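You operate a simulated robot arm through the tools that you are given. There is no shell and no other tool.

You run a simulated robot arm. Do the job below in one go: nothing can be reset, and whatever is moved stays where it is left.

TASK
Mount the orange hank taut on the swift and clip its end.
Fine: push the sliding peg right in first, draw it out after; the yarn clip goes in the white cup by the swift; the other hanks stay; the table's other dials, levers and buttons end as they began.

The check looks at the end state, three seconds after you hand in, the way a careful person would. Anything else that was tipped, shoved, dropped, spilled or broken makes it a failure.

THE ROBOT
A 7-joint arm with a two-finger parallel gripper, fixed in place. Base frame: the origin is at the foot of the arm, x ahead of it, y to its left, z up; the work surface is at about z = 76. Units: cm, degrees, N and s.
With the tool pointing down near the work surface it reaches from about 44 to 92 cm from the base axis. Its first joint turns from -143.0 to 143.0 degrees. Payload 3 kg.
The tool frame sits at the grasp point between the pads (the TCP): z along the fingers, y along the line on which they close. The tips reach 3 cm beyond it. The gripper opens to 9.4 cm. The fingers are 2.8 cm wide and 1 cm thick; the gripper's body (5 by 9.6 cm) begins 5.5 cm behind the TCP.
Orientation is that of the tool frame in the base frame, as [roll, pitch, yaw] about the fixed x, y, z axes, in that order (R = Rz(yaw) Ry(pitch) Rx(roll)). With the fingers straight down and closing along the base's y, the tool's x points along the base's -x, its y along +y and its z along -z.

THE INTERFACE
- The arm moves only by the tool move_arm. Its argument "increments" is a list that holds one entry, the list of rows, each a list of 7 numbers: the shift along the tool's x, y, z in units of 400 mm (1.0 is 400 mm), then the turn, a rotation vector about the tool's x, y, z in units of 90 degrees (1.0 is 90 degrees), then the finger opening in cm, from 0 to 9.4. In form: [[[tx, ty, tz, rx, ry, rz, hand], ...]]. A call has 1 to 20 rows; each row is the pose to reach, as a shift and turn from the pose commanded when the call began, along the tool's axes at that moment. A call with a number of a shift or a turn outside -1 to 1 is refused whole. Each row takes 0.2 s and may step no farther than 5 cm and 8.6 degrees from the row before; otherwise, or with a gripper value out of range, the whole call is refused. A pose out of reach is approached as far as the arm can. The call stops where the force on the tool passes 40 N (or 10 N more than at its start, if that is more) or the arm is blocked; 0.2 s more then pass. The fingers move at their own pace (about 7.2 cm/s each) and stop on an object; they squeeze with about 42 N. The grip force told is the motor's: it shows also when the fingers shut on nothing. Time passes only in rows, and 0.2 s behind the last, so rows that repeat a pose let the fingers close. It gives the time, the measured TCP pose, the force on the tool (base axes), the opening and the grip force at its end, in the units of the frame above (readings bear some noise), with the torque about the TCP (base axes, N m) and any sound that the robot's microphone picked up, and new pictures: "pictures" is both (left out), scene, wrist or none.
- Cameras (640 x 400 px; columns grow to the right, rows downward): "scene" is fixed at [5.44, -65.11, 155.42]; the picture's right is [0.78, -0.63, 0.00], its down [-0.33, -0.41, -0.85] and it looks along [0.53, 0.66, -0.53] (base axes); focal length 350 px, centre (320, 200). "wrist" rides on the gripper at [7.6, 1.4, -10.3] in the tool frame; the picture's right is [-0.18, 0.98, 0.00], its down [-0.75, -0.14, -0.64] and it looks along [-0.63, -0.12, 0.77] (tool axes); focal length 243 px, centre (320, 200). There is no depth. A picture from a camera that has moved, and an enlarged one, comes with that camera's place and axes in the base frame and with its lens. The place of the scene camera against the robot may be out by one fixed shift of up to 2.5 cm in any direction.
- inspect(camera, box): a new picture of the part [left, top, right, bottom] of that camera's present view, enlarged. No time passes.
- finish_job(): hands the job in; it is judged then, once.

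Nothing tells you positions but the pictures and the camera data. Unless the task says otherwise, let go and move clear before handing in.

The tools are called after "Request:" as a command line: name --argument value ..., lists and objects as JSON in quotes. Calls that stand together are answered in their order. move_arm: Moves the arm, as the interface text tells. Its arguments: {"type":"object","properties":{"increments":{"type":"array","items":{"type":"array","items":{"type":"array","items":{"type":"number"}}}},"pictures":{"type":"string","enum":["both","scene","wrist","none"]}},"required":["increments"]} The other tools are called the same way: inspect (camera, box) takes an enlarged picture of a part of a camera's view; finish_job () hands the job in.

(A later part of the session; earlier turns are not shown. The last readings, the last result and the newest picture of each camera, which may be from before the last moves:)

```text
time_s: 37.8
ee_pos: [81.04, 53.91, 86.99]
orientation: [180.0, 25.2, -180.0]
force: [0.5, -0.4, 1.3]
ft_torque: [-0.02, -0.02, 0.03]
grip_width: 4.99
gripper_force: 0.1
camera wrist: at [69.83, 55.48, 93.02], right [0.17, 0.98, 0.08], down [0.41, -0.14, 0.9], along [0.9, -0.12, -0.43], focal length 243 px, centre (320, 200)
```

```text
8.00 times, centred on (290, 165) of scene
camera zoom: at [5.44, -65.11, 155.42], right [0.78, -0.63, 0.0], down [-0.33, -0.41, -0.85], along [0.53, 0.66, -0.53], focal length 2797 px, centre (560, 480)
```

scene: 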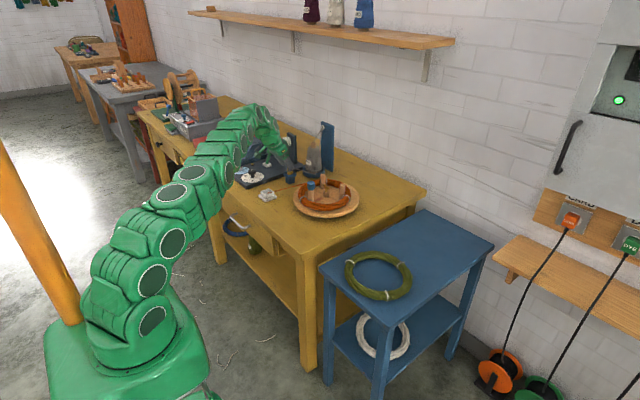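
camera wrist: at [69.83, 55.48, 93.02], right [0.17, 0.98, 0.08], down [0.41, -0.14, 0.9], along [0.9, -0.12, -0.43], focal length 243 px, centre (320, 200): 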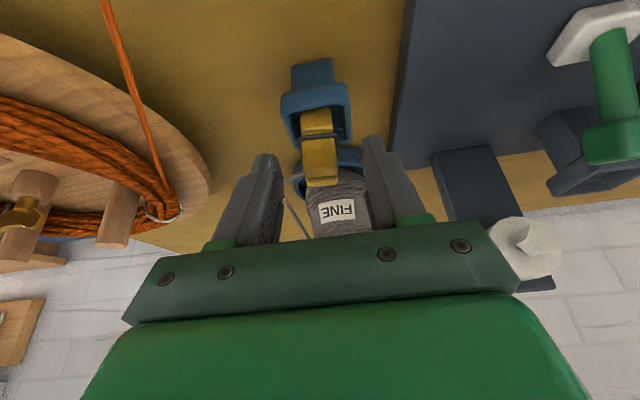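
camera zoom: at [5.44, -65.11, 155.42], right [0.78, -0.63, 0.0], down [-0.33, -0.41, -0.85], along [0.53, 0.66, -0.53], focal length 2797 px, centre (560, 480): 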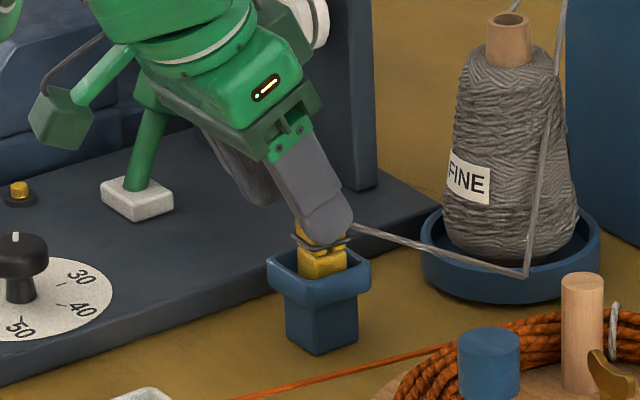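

Request:
move_arm --increments '[[[-0.002, 0, 0.035, 0, 0, 0, 5.0], [-0.004, 0, 0.064, 0, 0, 0, 5.0], [-0.004, 0, 0.064, 0, 0, 0, 3.5]]]' --pictures "both"

Request:
inspect --camera "wrist" --box '[230, 60, 450, 240]'

Request:
inspect --camera "scene" --box '[260, 140, 320, 190]'

```text
time_s: 38.6
ee_pos: [82.22, 53.95, 84.7]
orientation: [-180.0, 25.2, -180.0]
force: [0.2, -0.7, 0.3]
ft_torque: [-0.01, -0.02, 0.0]
grip_width: 3.52
gripper_force: 0.0
camera wrist: at [71.02, 55.48, 90.73], right [0.17, 0.98, 0.08], down [0.41, -0.14, 0.9], along [0.9, -0.12, -0.43], focal length 243 px, centre (320, 200)
```

scene: 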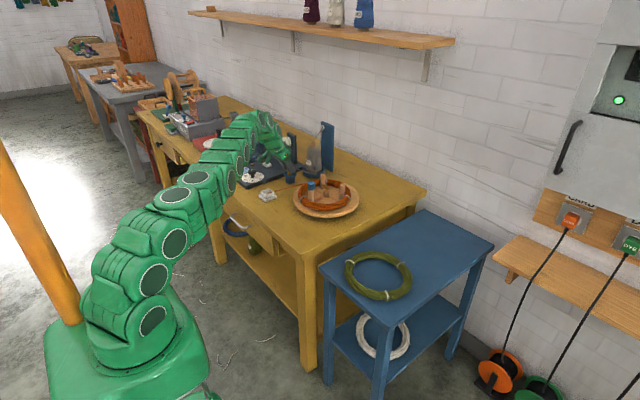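
wrist: 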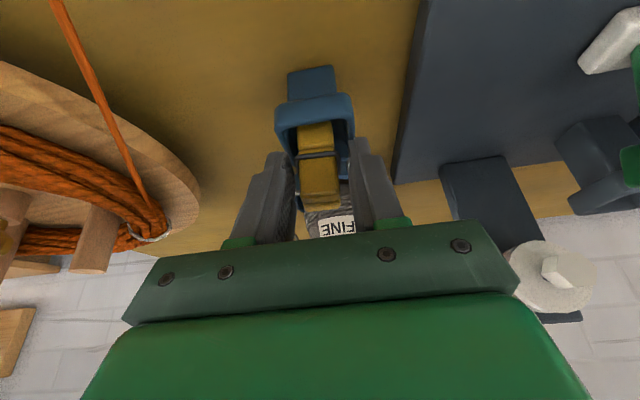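

```text
2.22 times, centred on (340, 150) of wrist
camera zoom: at [71.02, 55.48, 90.73], right [0.17, 0.98, 0.08], down [0.41, -0.14, 0.9], along [0.9, -0.12, -0.43], focal length 539 px, centre (276, 311)
```

zoom: 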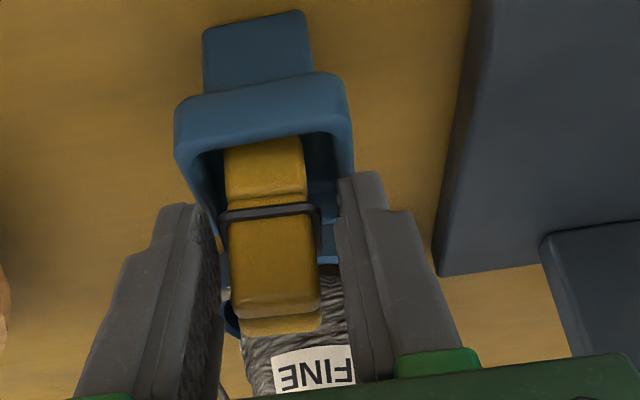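

```text
8.00 times, centred on (290, 165) of scene
camera zoom: at [5.44, -65.11, 155.42], right [0.78, -0.63, 0.0], down [-0.33, -0.41, -0.85], along [0.53, 0.66, -0.53], focal length 2797 px, centre (560, 480)
```

zoom: 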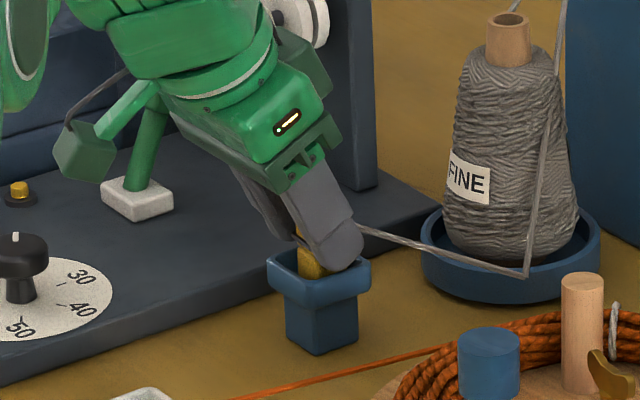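

The clip sits centred between the fingers. I'll raise about 0.8 cm so the pads clear the black band, then close.

Request:
move_arm --increments '[[[-0.0085, 0, -0.018, 0, 0, 0, 3.5], [-0.0085, 0, -0.018, 0, 0, 0, 2.6], [-0.0085, 0, -0.018, 0, 0, 0, 1.5], [-0.0085, 0, -0.018, 0, 0, 0, 1.0], [-0.0085, 0, -0.018, 0, 0, 0, 1.0]]]' --pictures "both"

Request:
inspect --camera "wrist" --box '[230, 60, 450, 240]'

Request:
inspect --camera "scene" --box '[260, 140, 320, 190]'

```text
time_s: 39.8
ee_pos: [82.2, 53.95, 85.45]
orientation: [-180.0, 25.1, -180.0]
force: [0.3, -0.3, 0.9]
ft_torque: [0.01, 0.02, 0.0]
grip_width: 2.08
gripper_force: 42.0
camera wrist: at [70.98, 55.45, 91.58], right [0.17, 0.98, 0.08], down [0.41, -0.14, 0.9], along [0.9, -0.12, -0.43], focal length 243 px, centre (320, 200)
```

scene: 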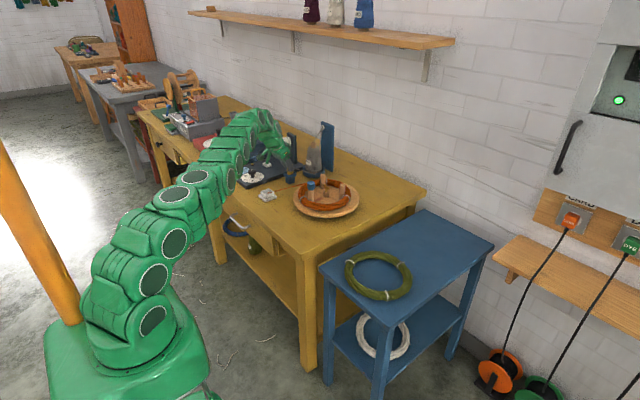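
wrist: 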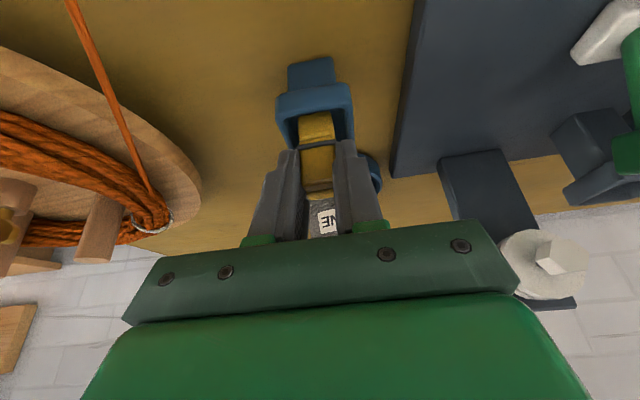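

```text
2.22 times, centred on (340, 150) of wrist
camera zoom: at [70.98, 55.45, 91.58], right [0.17, 0.98, 0.08], down [0.41, -0.14, 0.9], along [0.9, -0.12, -0.43], focal length 539 px, centre (276, 311)
```

zoom: 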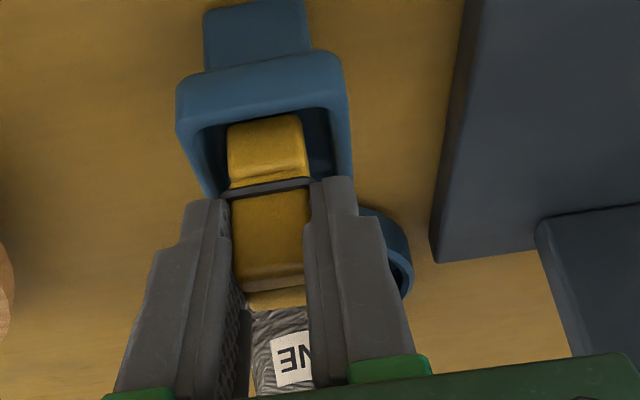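

```text
8.00 times, centred on (290, 165) of scene
camera zoom: at [5.44, -65.11, 155.42], right [0.78, -0.63, 0.0], down [-0.33, -0.41, -0.85], along [0.53, 0.66, -0.53], focal length 2797 px, centre (560, 480)
```

zoom: 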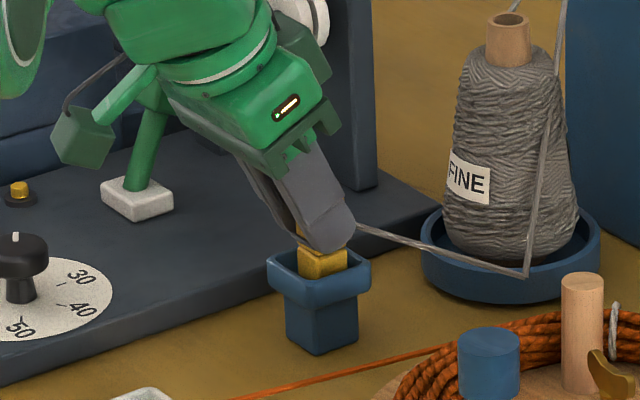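

Gripped at 2.08 cm. Lift it straight up out of the blue cup.

Request:
move_arm --increments '[[[-0.0106, 0, -0.0226, 0, 0, 0, 1.0], [-0.0212, 0, -0.0452, 0, 0, 0, 1.0], [-0.0318, 0, -0.0679, 0, 0, 0, 1.0], [-0.053, 0, -0.113, 0, 0, 0, 1.0], [-0.0795, 0, -0.17, 0, 0, 0, 1.0]]]' --pictures "both"

Request:
inspect --camera "wrist" --box '[230, 60, 450, 240]'

Request:
inspect --camera "scene" --box '[250, 130, 330, 205]'

```text
time_s: 41.0
ee_pos: [82.18, 54.02, 92.79]
orientation: [-179.9, 25.1, 179.9]
force: [0.7, -1.0, -0.2]
ft_torque: [0.0, -0.02, -0.03]
grip_width: 2.05
gripper_force: 42.1
camera wrist: at [70.95, 55.38, 98.94], right [0.17, 0.98, 0.08], down [0.41, -0.14, 0.9], along [0.9, -0.12, -0.43], focal length 243 px, centre (320, 200)
```

scene: 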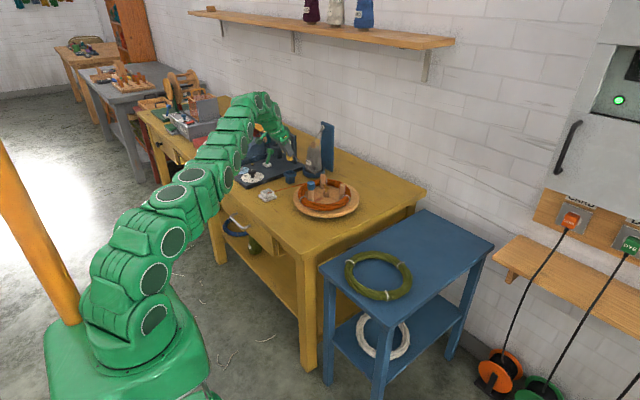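
wrist: 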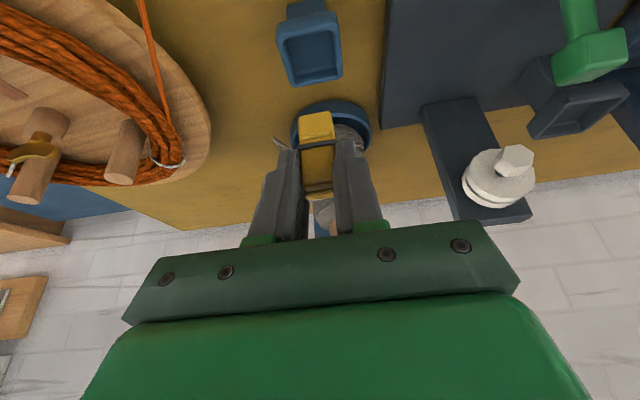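

```text
2.22 times, centred on (340, 150) of wrist
camera zoom: at [70.95, 55.38, 98.94], right [0.17, 0.98, 0.08], down [0.41, -0.14, 0.9], along [0.9, -0.12, -0.43], focal length 539 px, centre (276, 311)
```

zoom: 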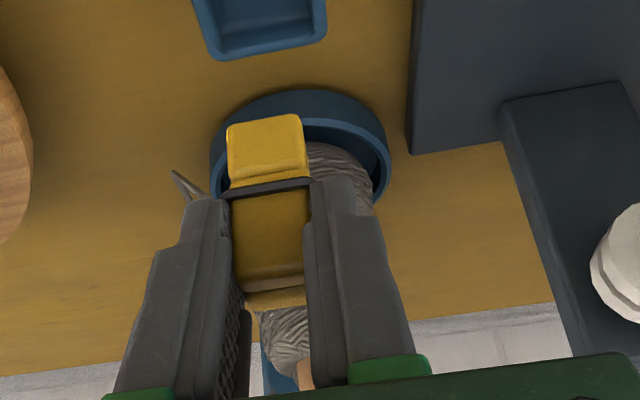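

```text
5.33 times, centred on (290, 168) of scene
camera zoom: at [5.44, -65.11, 155.42], right [0.78, -0.63, 0.0], down [-0.33, -0.41, -0.85], along [0.53, 0.66, -0.53], focal length 1865 px, centre (480, 373)
```

zoom: 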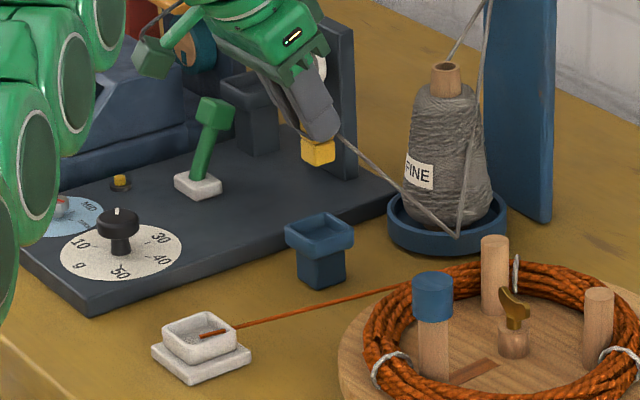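

The clip is out, hanging plumb in the grip, and the grey yarn still reaches it. I want its exact position relative to the tool before placing it, so I zoom in.

Request:
inspect --camera "wrist" --box '[270, 95, 370, 200]'

Request:
inspect --camera "scene" --box '[275, 140, 310, 165]'

Request:
inspect --camera "scene" --box '[255, 160, 315, 205]'

Request:
inspect --camera "wrist" --box '[260, 0, 360, 100]'

```text
3.81 times, centred on (320, 148) of wrist
camera zoom: at [70.95, 55.38, 98.94], right [0.17, 0.98, 0.08], down [0.41, -0.14, 0.9], along [0.9, -0.12, -0.43], focal length 924 px, centre (320, 400)
```

zoom: 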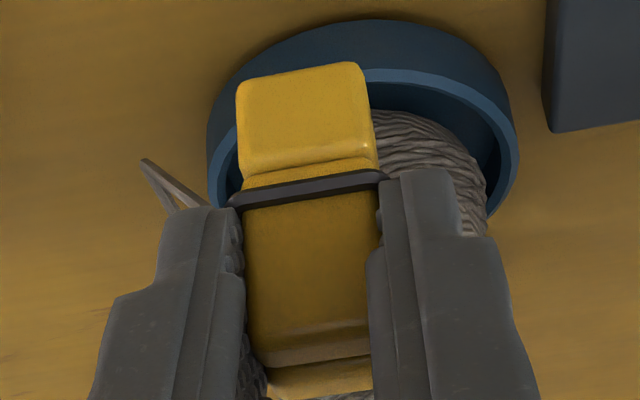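

```text
16.00 times, centred on (292, 152) of scene
camera zoom: at [5.44, -65.11, 155.42], right [0.78, -0.63, 0.0], down [-0.33, -0.41, -0.85], along [0.53, 0.66, -0.53], focal length 5594 px, centre (760, 960)
```

zoom: 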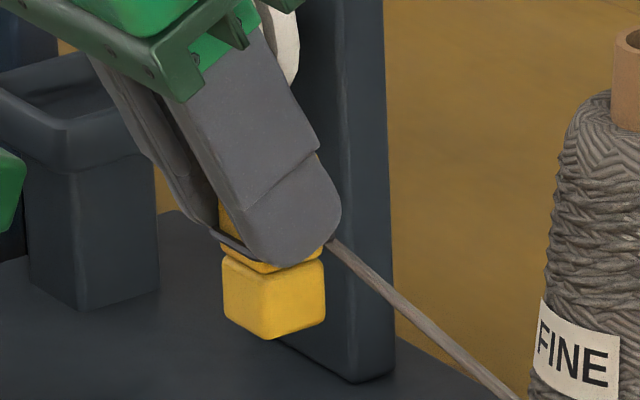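

```text
8.89 times, centred on (285, 182) of scene
camera zoom: at [5.44, -65.11, 155.42], right [0.78, -0.63, 0.0], down [-0.33, -0.41, -0.85], along [0.53, 0.66, -0.53], focal length 3108 px, centre (631, 356)
```

zoom: 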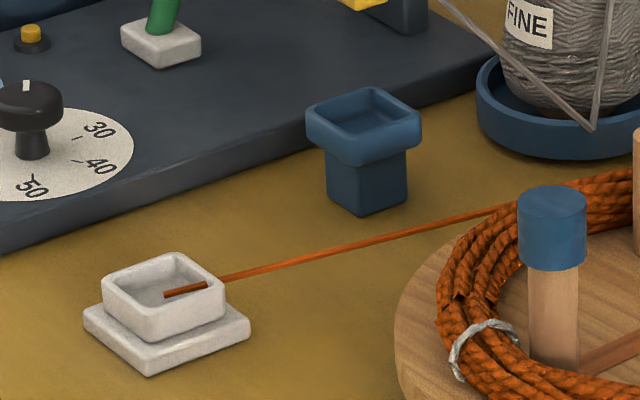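

```text
4.00 times, centred on (310, 50) of wrist
camera zoom: at [70.95, 55.38, 98.94], right [0.17, 0.98, 0.08], down [0.41, -0.14, 0.9], along [0.9, -0.12, -0.43], focal length 970 px, centre (360, 800)
```

zoom: 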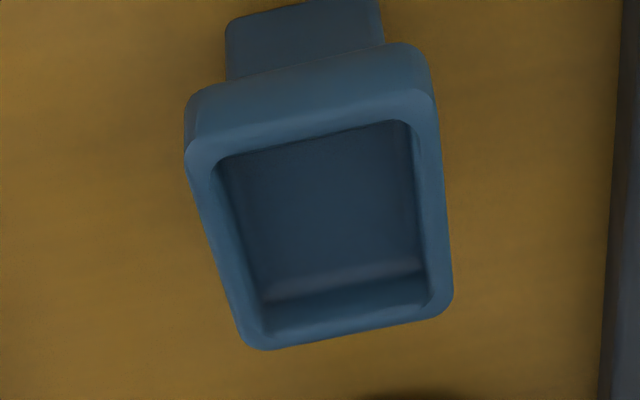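

The clip's centre is about 1.6 cm ahead (+x) of the TCP and its foot about 5.7 cm below it. I carry it over the white cup at (67.9, 49.1), staying high.

Request:
move_arm --increments '[[[0.07, -0.022, -0.033, 0, 0, 0, 1.0], [0.14, -0.047, -0.066, 0, 0, 0, 1.0], [0.21, -0.072, -0.098, 0, 0, 0, 1.0], [0.285, -0.097, -0.133, 0, 0, 0, 1.0], [0.36, -0.123, -0.1685, 0, 0, 0, 1.0]]]' --pictures "both"

Request:
inspect --camera "wrist" --box '[240, 0, 400, 200]'

Request:
inspect --camera "scene" --box '[235, 150, 315, 210]'

```text
time_s: 42.2
ee_pos: [66.2, 48.76, 93.04]
orientation: [179.9, 25.2, 179.9]
force: [0.8, 0.4, -0.1]
ft_torque: [-0.02, -0.01, -0.02]
grip_width: 2.07
gripper_force: 42.8
camera wrist: at [55.03, 50.31, 99.07], right [0.17, 0.98, 0.08], down [0.41, -0.14, 0.9], along [0.9, -0.12, -0.42], focal length 243 px, centre (320, 200)
```

scene: 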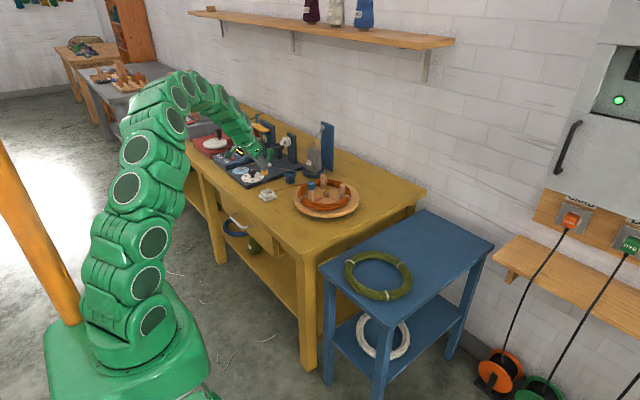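
wrist: 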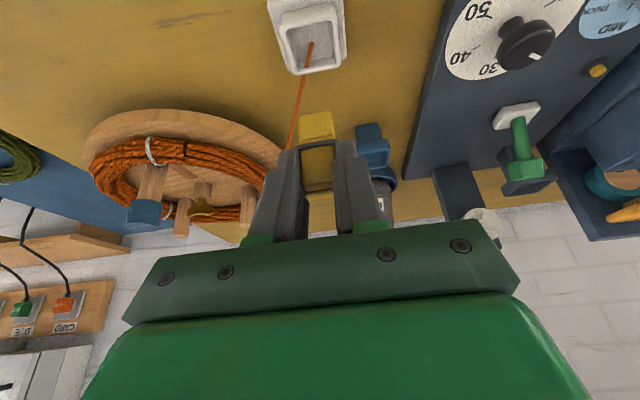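

```text
2.00 times, centred on (320, 100) of wrist
camera zoom: at [55.03, 50.31, 99.07], right [0.17, 0.98, 0.08], down [0.41, -0.14, 0.9], along [0.9, -0.12, -0.42], focal length 485 px, centre (320, 400)
```

zoom: 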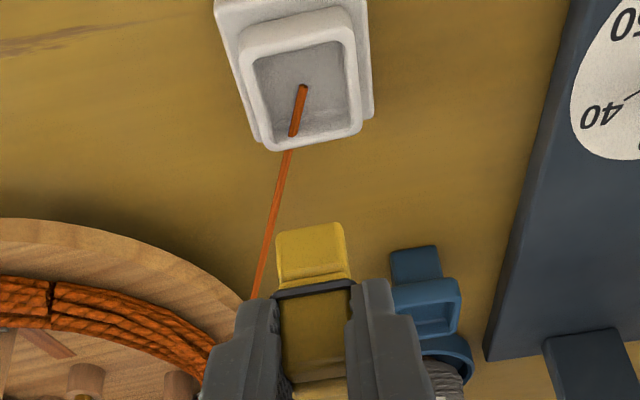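

```text
6.67 times, centred on (275, 180) of scene
camera zoom: at [5.44, -65.11, 155.42], right [0.78, -0.63, 0.0], down [-0.33, -0.41, -0.85], along [0.53, 0.66, -0.53], focal length 2331 px, centre (620, 333)
```

zoom: 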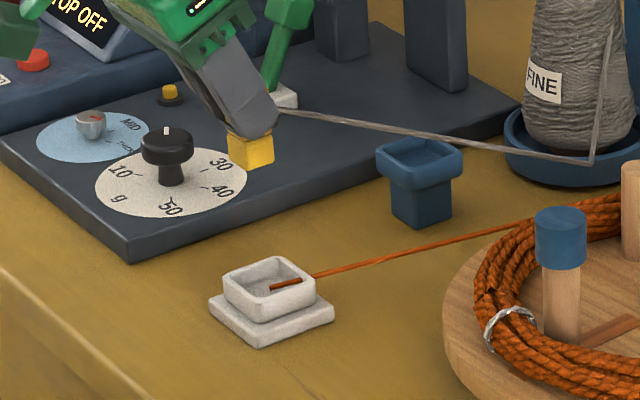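

Request:
inspect --camera "scene" --box '[250, 160, 290, 186]'

Request:
inspect --camera "scene" --box '[252, 182, 286, 206]'

Request:
inspect --camera "wrist" --box '[270, 95, 370, 200]'

```text
15.38 times, centred on (270, 173) of scene
camera zoom: at [5.44, -65.11, 155.42], right [0.78, -0.63, 0.0], down [-0.33, -0.41, -0.85], along [0.53, 0.66, -0.53], focal length 5379 px, centre (1089, 615)
```

zoom: 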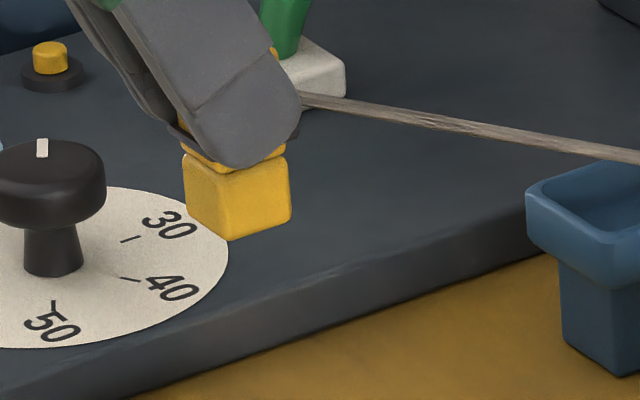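

```text
16.00 times, centred on (269, 194) of scene
camera zoom: at [5.44, -65.11, 155.42], right [0.78, -0.63, 0.0], down [-0.33, -0.41, -0.85], along [0.53, 0.66, -0.53], focal length 5594 px, centre (1136, 296)
```

zoom: 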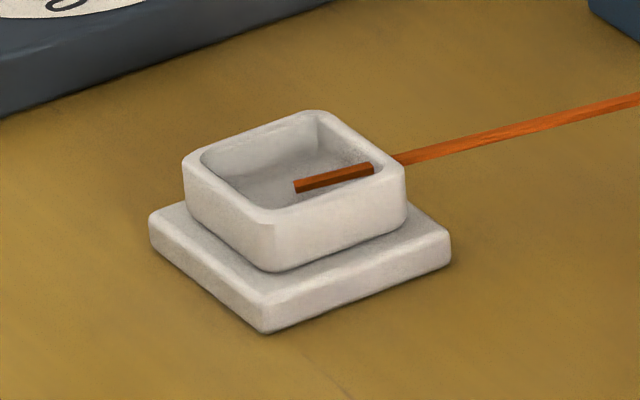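

```text
3.81 times, centred on (320, 148) of wrist
camera zoom: at [55.03, 50.31, 99.07], right [0.17, 0.98, 0.08], down [0.41, -0.14, 0.9], along [0.9, -0.12, -0.42], focal length 924 px, centre (320, 400)
```

zoom: 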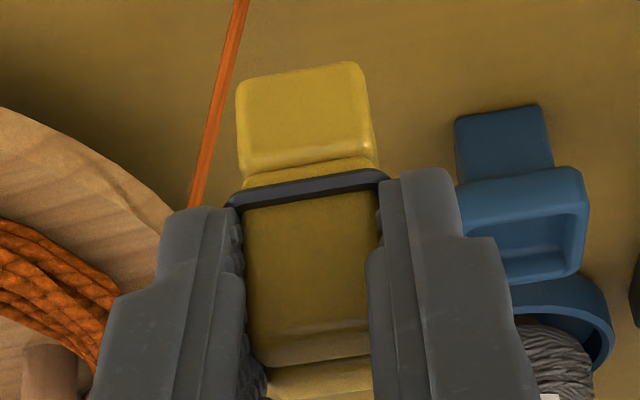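

Comparing clip and cup in both cameras, I need about +0.65 cm in x and +0.1 in y. I adjust and descend to about 1 cm above the cup rim.

Request:
move_arm --increments '[[[0.018, 0.001, 0.06, 0, 0, 0, 1.0], [0.041, 0.0025, 0.12, 0, 0, 0, 1.0], [0.0651, 0.0025, 0.1766, 0, 0, 0, 1.0]]]' --pictures "both"

Request:
inspect --camera "wrist" --box '[260, 50, 380, 200]'

Request:
inspect --camera "scene" --box '[250, 175, 290, 205]'

```text
time_s: 43.0
ee_pos: [66.99, 49.14, 85.47]
orientation: [-180.0, 25.0, 179.9]
force: [0.5, 0.3, 0.1]
ft_torque: [0.0, 0.03, 0.03]
grip_width: 2.09
gripper_force: 41.6
camera wrist: at [55.71, 50.58, 91.49], right [0.17, 0.98, 0.08], down [0.41, -0.14, 0.9], along [0.9, -0.12, -0.43], focal length 243 px, centre (320, 200)
```

scene: 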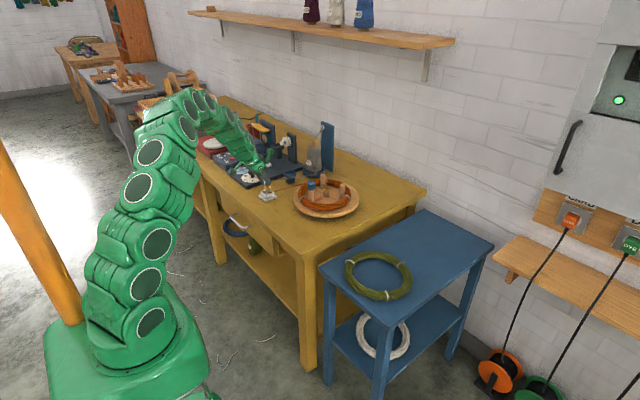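
wrist: 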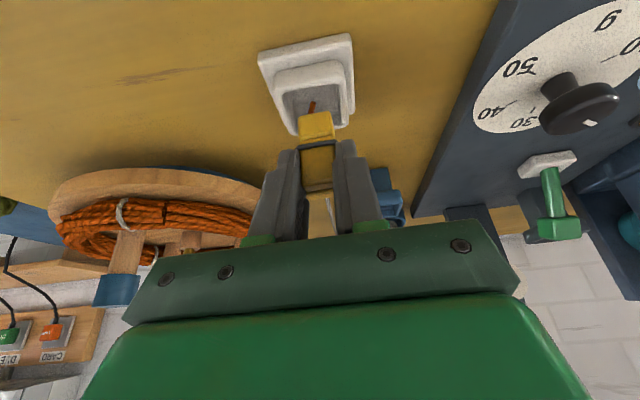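

```text
2.67 times, centred on (320, 125) of wrist
camera zoom: at [55.71, 50.58, 91.49], right [0.17, 0.98, 0.08], down [0.41, -0.14, 0.9], along [0.9, -0.12, -0.43], focal length 647 px, centre (320, 400)
```

zoom: 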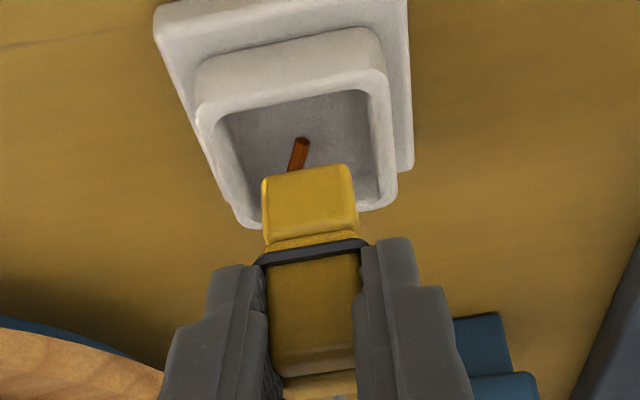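

```text
13.33 times, centred on (270, 190) of scene
camera zoom: at [5.44, -65.11, 155.42], right [0.78, -0.63, 0.0], down [-0.33, -0.41, -0.85], along [0.53, 0.66, -0.53], focal length 4662 px, centre (987, 333)
```

zoom: 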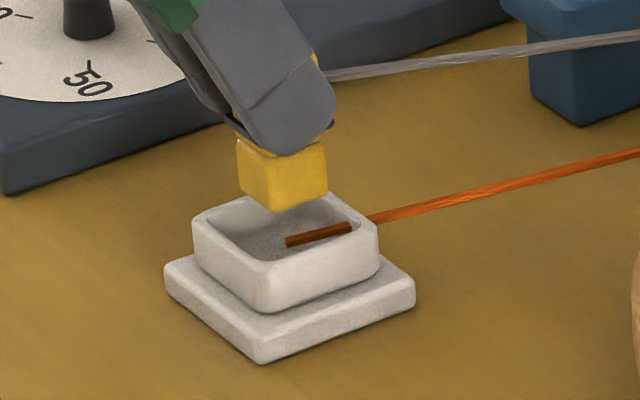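

Clip and cup line up within about 0.1–0.2 cm. Now I lower slowly into the cup, watching the force.

Request:
move_arm --increments '[[[0.0053, 0, 0.0113, 0, 0, 0, 1.0], [0.0106, 0, 0.0227, 0, 0, 0, 1.0], [0.0148, 0, 0.0317, 0, 0, 0, 1.0]]]' --pictures "both"

Request:
inspect --camera "scene" --box '[250, 175, 290, 205]'

Request:
inspect --camera "wrist" --box '[260, 50, 380, 200]'

```text
time_s: 43.8
ee_pos: [67.04, 49.08, 84.26]
orientation: [-180.0, 25.1, -179.9]
force: [-0.8, -0.1, -1.2]
ft_torque: [-0.01, 0.04, -0.02]
grip_width: 2.07
gripper_force: 42.5
camera wrist: at [55.77, 50.6, 90.23], right [0.17, 0.98, 0.08], down [0.41, -0.14, 0.9], along [0.9, -0.12, -0.43], focal length 243 px, centre (320, 200)
```

scene: 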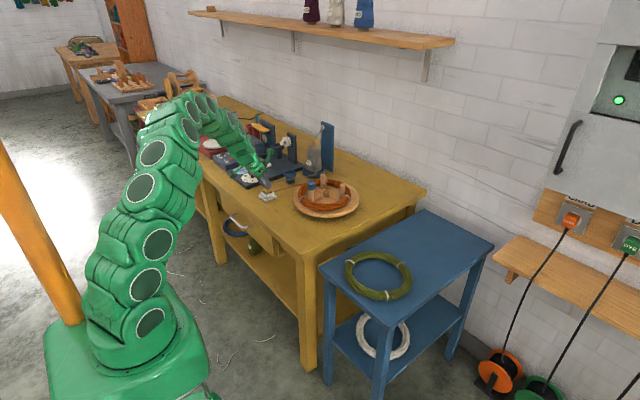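
wrist: 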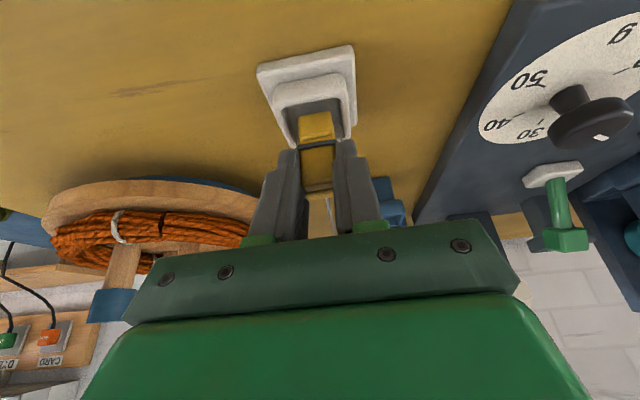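

```text
13.33 times, centred on (270, 190) of scene
camera zoom: at [5.44, -65.11, 155.42], right [0.78, -0.63, 0.0], down [-0.33, -0.41, -0.85], along [0.53, 0.66, -0.53], focal length 4662 px, centre (987, 333)
```

zoom: 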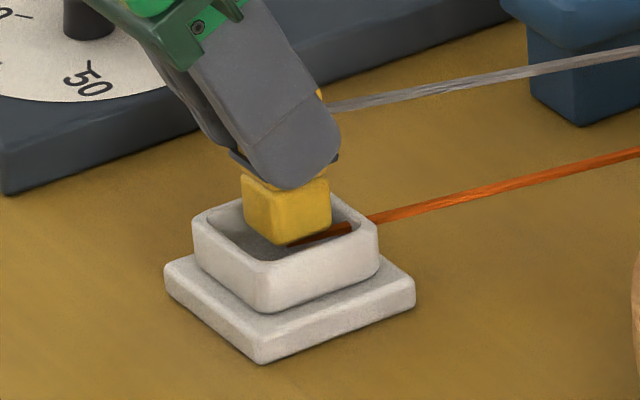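

```text
2.67 times, centred on (320, 125) of wrist
camera zoom: at [55.77, 50.6, 90.23], right [0.17, 0.98, 0.08], down [0.41, -0.14, 0.9], along [0.9, -0.12, -0.43], focal length 647 px, centre (320, 400)
```

zoom: 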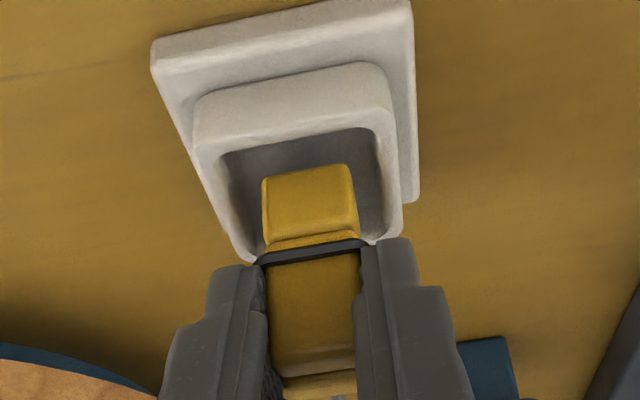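

Request:
move_arm --increments '[[[0.0021, 0, 0.0045, 0, 0, 0, 1.0], [0.0042, 0, 0.0091, 0, 0, 0, 1.0], [0.0063, 0, 0.0136, 0, 0, 0, 1.0], [0.0074, 0, 0.0159, 0, 0, 0, 1.0]]]' --pictures "none"

Request:
inspect --camera "scene" --box '[250, 175, 290, 205]'

Request:
inspect --camera "wrist" --box '[260, 50, 380, 200]'

```text
time_s: 44.8
ee_pos: [66.9, 49.08, 83.51]
orientation: [180.0, 25.2, 179.9]
force: [0.1, 0.4, 0.0]
ft_torque: [-0.01, -0.04, 0.01]
grip_width: 2.03
gripper_force: 41.7
```

```text
13.33 times, centred on (270, 190) of scene
camera zoom: at [5.44, -65.11, 155.42], right [0.78, -0.63, 0.0], down [-0.33, -0.41, -0.85], along [0.53, 0.66, -0.53], focal length 4662 px, centre (987, 333)
```

zoom: 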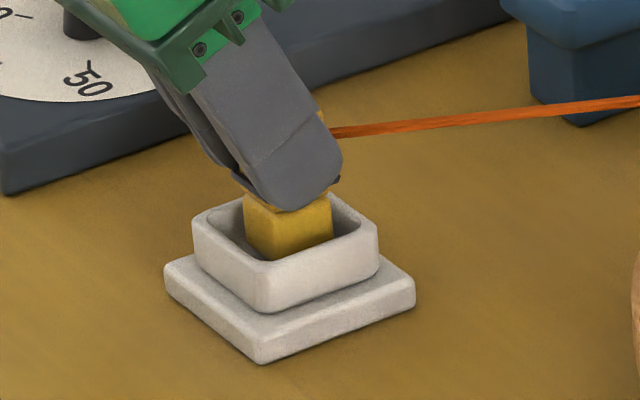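

```text
2.67 times, centred on (320, 125) of wrist
camera zoom: at [55.74, 50.54, 89.5], right [0.17, 0.98, 0.08], down [0.41, -0.14, 0.9], along [0.9, -0.12, -0.43], focal length 647 px, centre (320, 400)
```

zoom: 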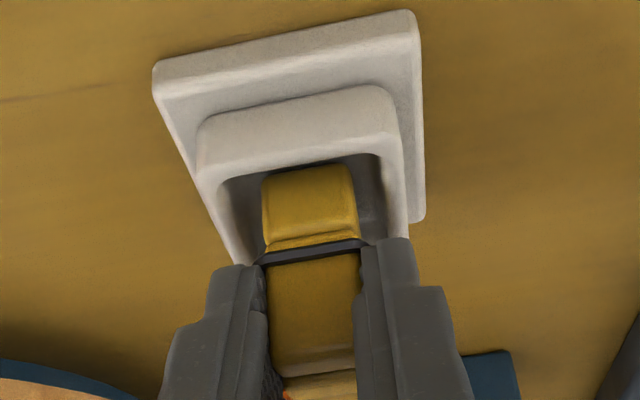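

The clip has now taken the orange yarn's end. I lower the last bit until it touches the cup floor.

Request:
move_arm --increments '[[[0.0011, 0, 0.0023, 0, 0, 0, 1.0], [0.0021, 0, 0.0045, 0, 0, 0, 1.0], [0.0032, 0, 0.0068, 0, 0, 0, 1.0], [0.0042, 0, 0.0091, 0, 0, 0, 1.0]]]' --pictures "none"

Request:
inspect --camera "scene" --box '[250, 175, 290, 205]'

```text
time_s: 45.8
ee_pos: [67.11, 49.13, 83.24]
orientation: [179.8, 25.3, 179.8]
force: [0.8, 0.1, 36.0]
ft_torque: [-0.03, -0.4, 0.04]
grip_width: 2.08
gripper_force: 41.9
```

```text
13.33 times, centred on (270, 190) of scene
camera zoom: at [5.44, -65.11, 155.42], right [0.78, -0.63, 0.0], down [-0.33, -0.41, -0.85], along [0.53, 0.66, -0.53], focal length 4662 px, centre (987, 333)
```

zoom: 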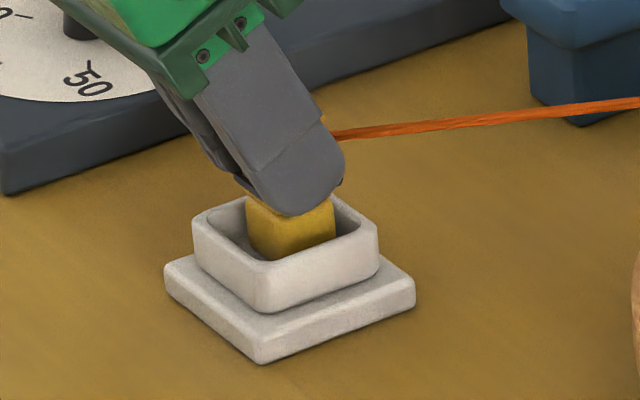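

Contact with the floor (36 N). Ease off, open, and back away along the tool axis.

Request:
move_arm --increments '[[[-0.0016, 0, -0.0034, 0, 0, 0, 1.0], [-0.0026, 0, -0.0057, 0, 0, 0, 1.0], [-0.0026, 0, -0.0057, 0, 0, 0, 2.4], [-0.0026, 0, -0.0057, 0, 0, 0, 3.2], [-0.0026, 0, -0.0057, 0, 0, 0, 4.4], [-0.0026, 0, -0.0057, 0, 0, 0, 4.4]]]' --pictures "both"

Request:
inspect --camera "scene" --box '[250, 175, 290, 205]'

Request:
inspect --camera "wrist" --box '[260, 50, 380, 200]'

```text
time_s: 47.2
ee_pos: [67.0, 49.11, 83.23]
orientation: [180.0, 25.1, -180.0]
force: [0.8, 0.4, -0.7]
ft_torque: [0.03, 0.03, -0.03]
grip_width: 4.39
gripper_force: 0.0
camera wrist: at [55.8, 50.53, 89.29], right [0.17, 0.98, 0.08], down [0.41, -0.14, 0.9], along [0.9, -0.12, -0.43], focal length 243 px, centre (320, 200)
```

scene: 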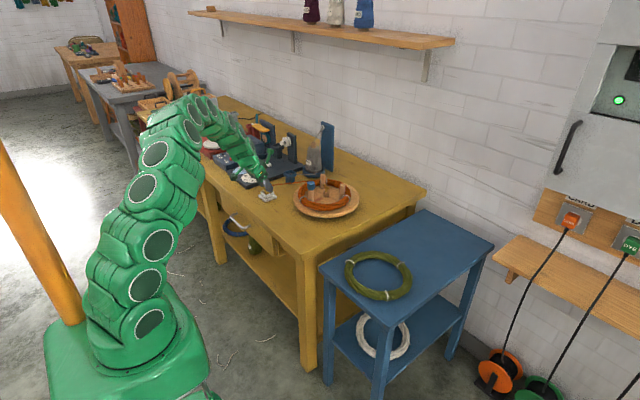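
wrist: 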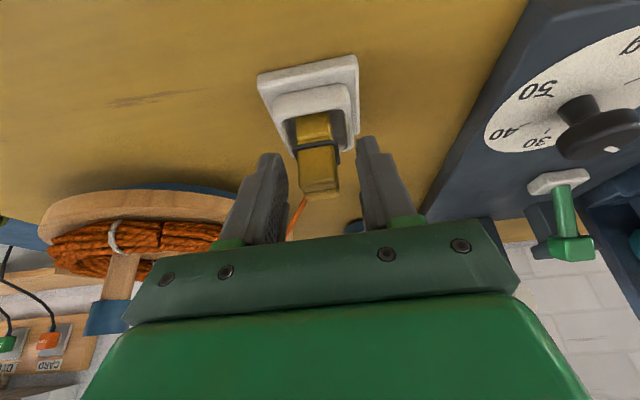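

```text
13.33 times, centred on (270, 190) of scene
camera zoom: at [5.44, -65.11, 155.42], right [0.78, -0.63, 0.0], down [-0.33, -0.41, -0.85], along [0.53, 0.66, -0.53], focal length 4662 px, centre (987, 333)
```

zoom: 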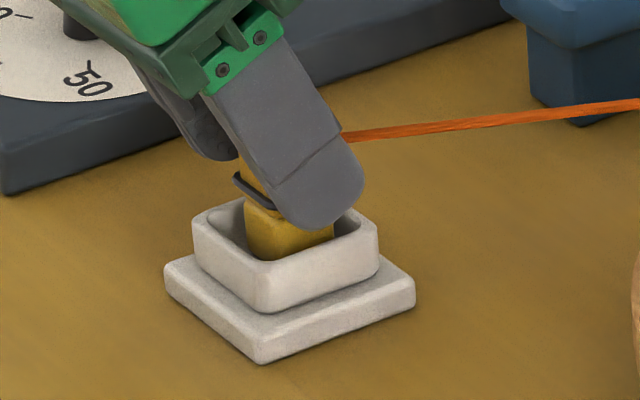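

```text
2.67 times, centred on (320, 125) of wrist
camera zoom: at [55.8, 50.53, 89.29], right [0.17, 0.98, 0.08], down [0.41, -0.14, 0.9], along [0.9, -0.12, -0.43], focal length 647 px, centre (320, 400)
```

zoom: 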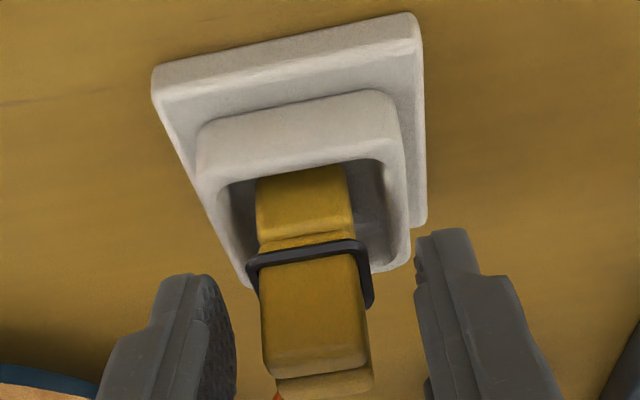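

The clip stands in the white cup. Backing the gripper off along its axis.

Request:
move_arm --increments '[[[0, 0, -0.04, 0, 0, 0, 4.6], [0, 0, -0.09, 0, 0, 0, 4.6], [0, 0, -0.15, 0, 0, 0, 4.6], [0, 0, -0.25, 0, 0, 0, 4.6], [0, 0, -0.35, 0, 0, 0, 4.6], [0, 0, -0.45, 0, 0, 0, 4.6]]]' --pictures "both"

Request:
inspect --camera "scene" --box '[240, 140, 380, 225]'

Request:
inspect --camera "scene" --box '[250, 175, 290, 205]'

Request:
inspect --camera "wrist" --box '[100, 100, 420, 260]'

```text
time_s: 48.6
ee_pos: [59.34, 48.92, 99.66]
orientation: [180.0, 25.2, 179.9]
force: [-0.5, -1.0, 0.1]
ft_torque: [0.04, 0.0, -0.02]
grip_width: 4.58
gripper_force: 0.1
camera wrist: at [48.06, 50.49, 105.65], right [0.17, 0.98, 0.08], down [0.41, -0.14, 0.9], along [0.9, -0.12, -0.43], focal length 243 px, centre (320, 200)
```

scene: 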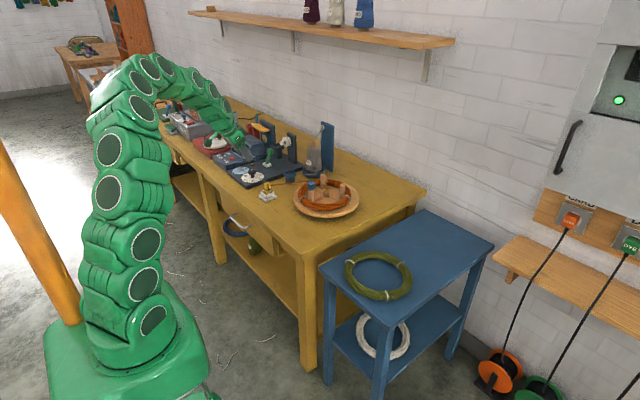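
wrist: 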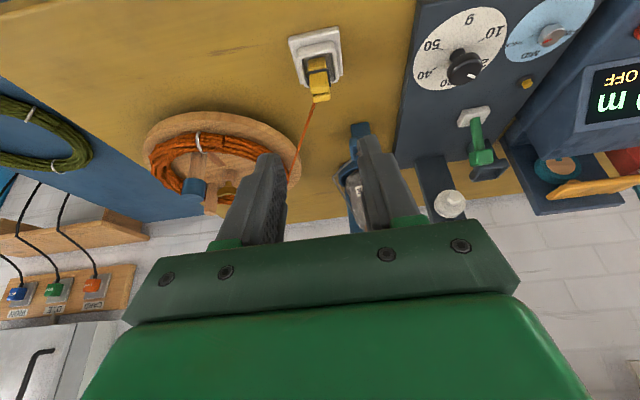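

```text
4.57 times, centred on (310, 182) of scene
camera zoom: at [5.44, -65.11, 155.42], right [0.78, -0.63, 0.0], down [-0.33, -0.41, -0.85], along [0.53, 0.66, -0.53], focal length 1598 px, centre (366, 280)
```

zoom: 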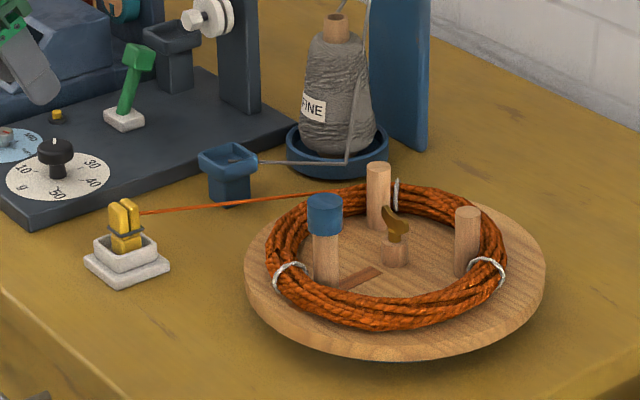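

```text
13.33 times, centred on (270, 190) of scene
camera zoom: at [5.44, -65.11, 155.42], right [0.78, -0.63, 0.0], down [-0.33, -0.41, -0.85], along [0.53, 0.66, -0.53], focal length 4662 px, centre (987, 333)
```

zoom: 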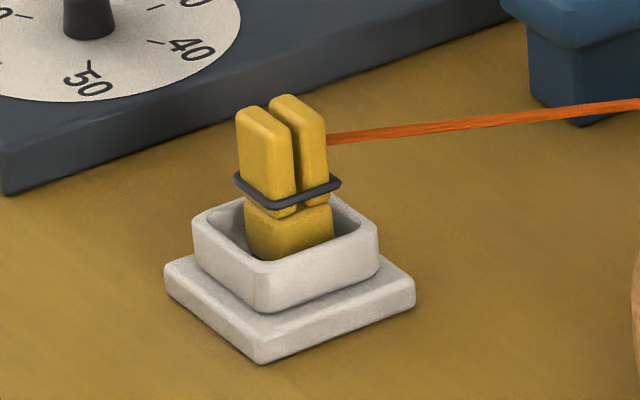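

```text
2.00 times, centred on (260, 180) of wrist
camera zoom: at [48.06, 50.49, 105.65], right [0.17, 0.98, 0.08], down [0.41, -0.14, 0.9], along [0.9, -0.12, -0.43], focal length 485 px, centre (440, 240)
```

zoom: 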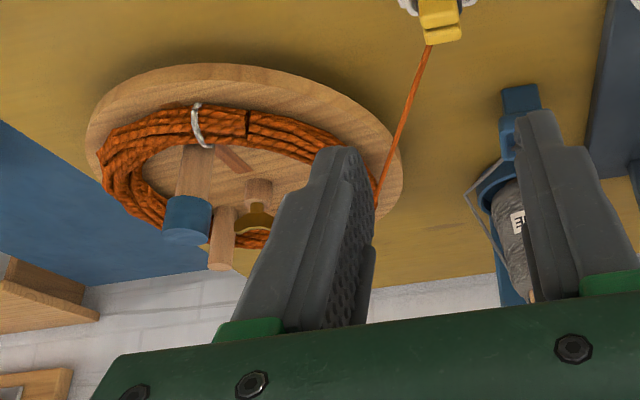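

Request:
inspect --camera "scene" --box '[296, 172, 362, 216]'

Request:
inspect --camera "scene" --box '[225, 120, 300, 190]'

Request:
inspect --camera "wrist" --box '[400, 0, 640, 200]'

```text
9.09 times, centred on (329, 194) of scene
camera zoom: at [5.44, -65.11, 155.42], right [0.78, -0.63, 0.0], down [-0.33, -0.41, -0.85], along [0.53, 0.66, -0.53], focal length 3178 px, centre (238, 254)
```

zoom: 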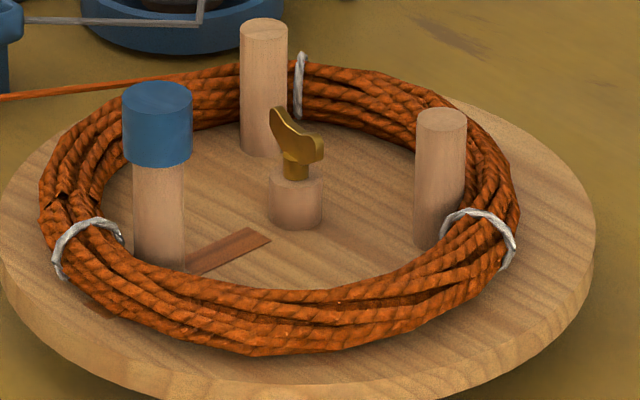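

```text
5.71 times, centred on (262, 155) of scene
camera zoom: at [5.44, -65.11, 155.42], right [0.78, -0.63, 0.0], down [-0.33, -0.41, -0.85], along [0.53, 0.66, -0.53], focal length 1998 px, centre (649, 457)
```

zoom: 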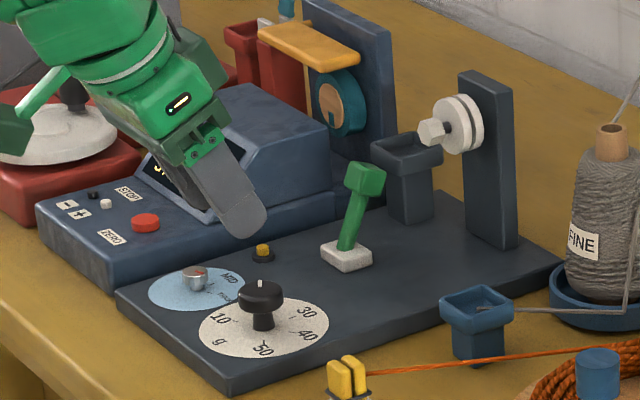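

```text
2.00 times, centred on (520, 100) of wrist
camera zoom: at [48.06, 50.49, 105.65], right [0.17, 0.98, 0.08], down [0.41, -0.14, 0.9], along [0.9, -0.12, -0.43], focal length 485 px, centre (-80, 400)
```

zoom: 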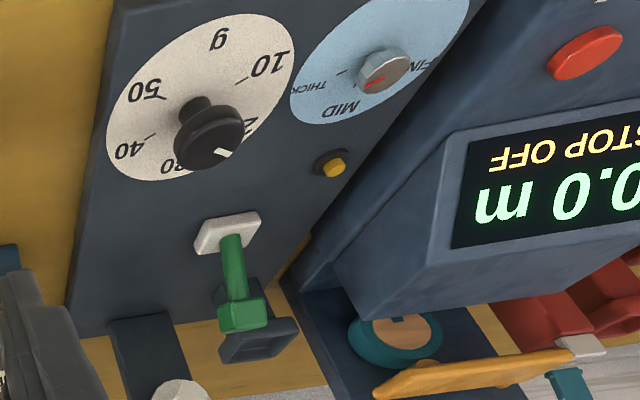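

Clip, cups, dials and lever all look right: the clip holds the orange end in the white cup. I go back over the swift for a last check that the hank is tight on all pegs.

Request:
move_arm --increments '[[[-0.036, -0.08, -0.022, 0, 0.056, 0, 6.0], [-0.072, -0.18, -0.043, 0, 0.112, 0, 8.0], [-0.108, -0.28, -0.065, 0, 0.168, 0, 9.4], [-0.145, -0.38, -0.086, 0, 0.224, 0, 9.4], [-0.181, -0.475, -0.108, 0, 0.28, 0, 9.4]]]' --pictures "both"

Request:
inspect --camera "wrist" --box '[240, 90, 420, 230]'

```text
time_s: 49.8
ee_pos: [64.14, 29.8, 106.46]
orientation: [-180.0, 0.0, -179.9]
force: [-0.3, 0.6, 0.8]
ft_torque: [0.0, -0.01, 0.01]
grip_width: 9.4
gripper_force: 0.1
camera wrist: at [56.45, 31.35, 116.7], right [0.18, 0.98, 0.0], down [0.75, -0.14, 0.64], along [0.63, -0.12, -0.77], focal length 243 px, centre (320, 200)
```

scene: 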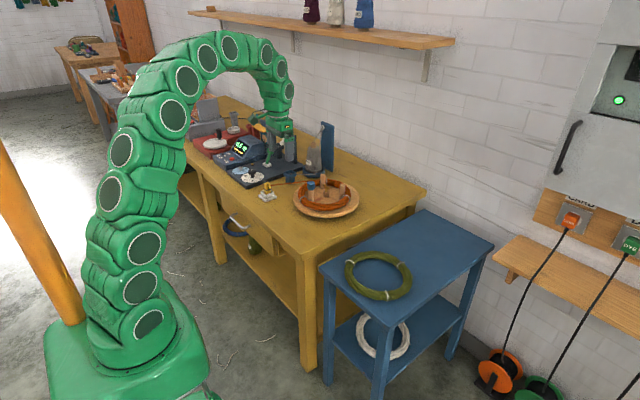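
wrist: 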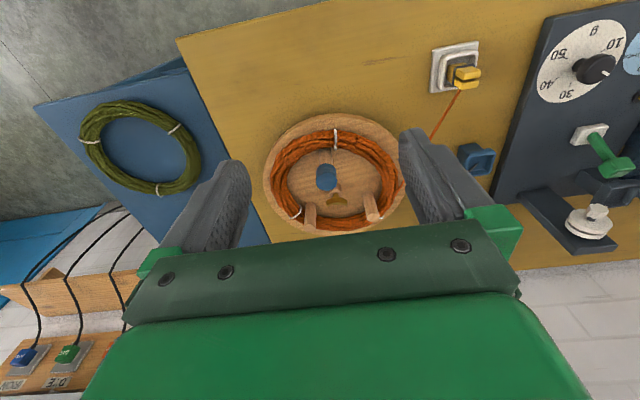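

```text
2.86 times, centred on (330, 160) of wrist
camera zoom: at [56.45, 31.35, 116.7], right [0.18, 0.98, 0.0], down [0.75, -0.14, 0.64], along [0.63, -0.12, -0.77], focal length 693 px, centre (291, 314)
```

zoom: 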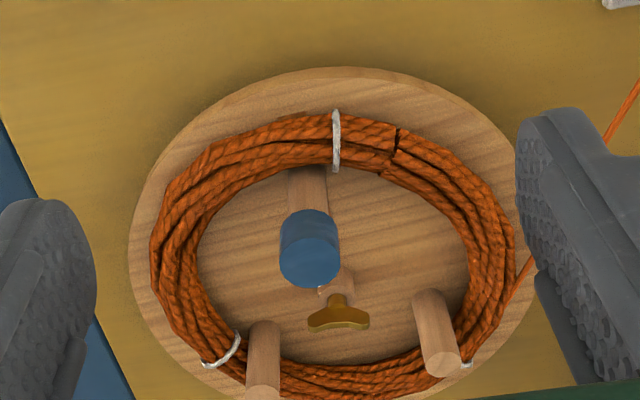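

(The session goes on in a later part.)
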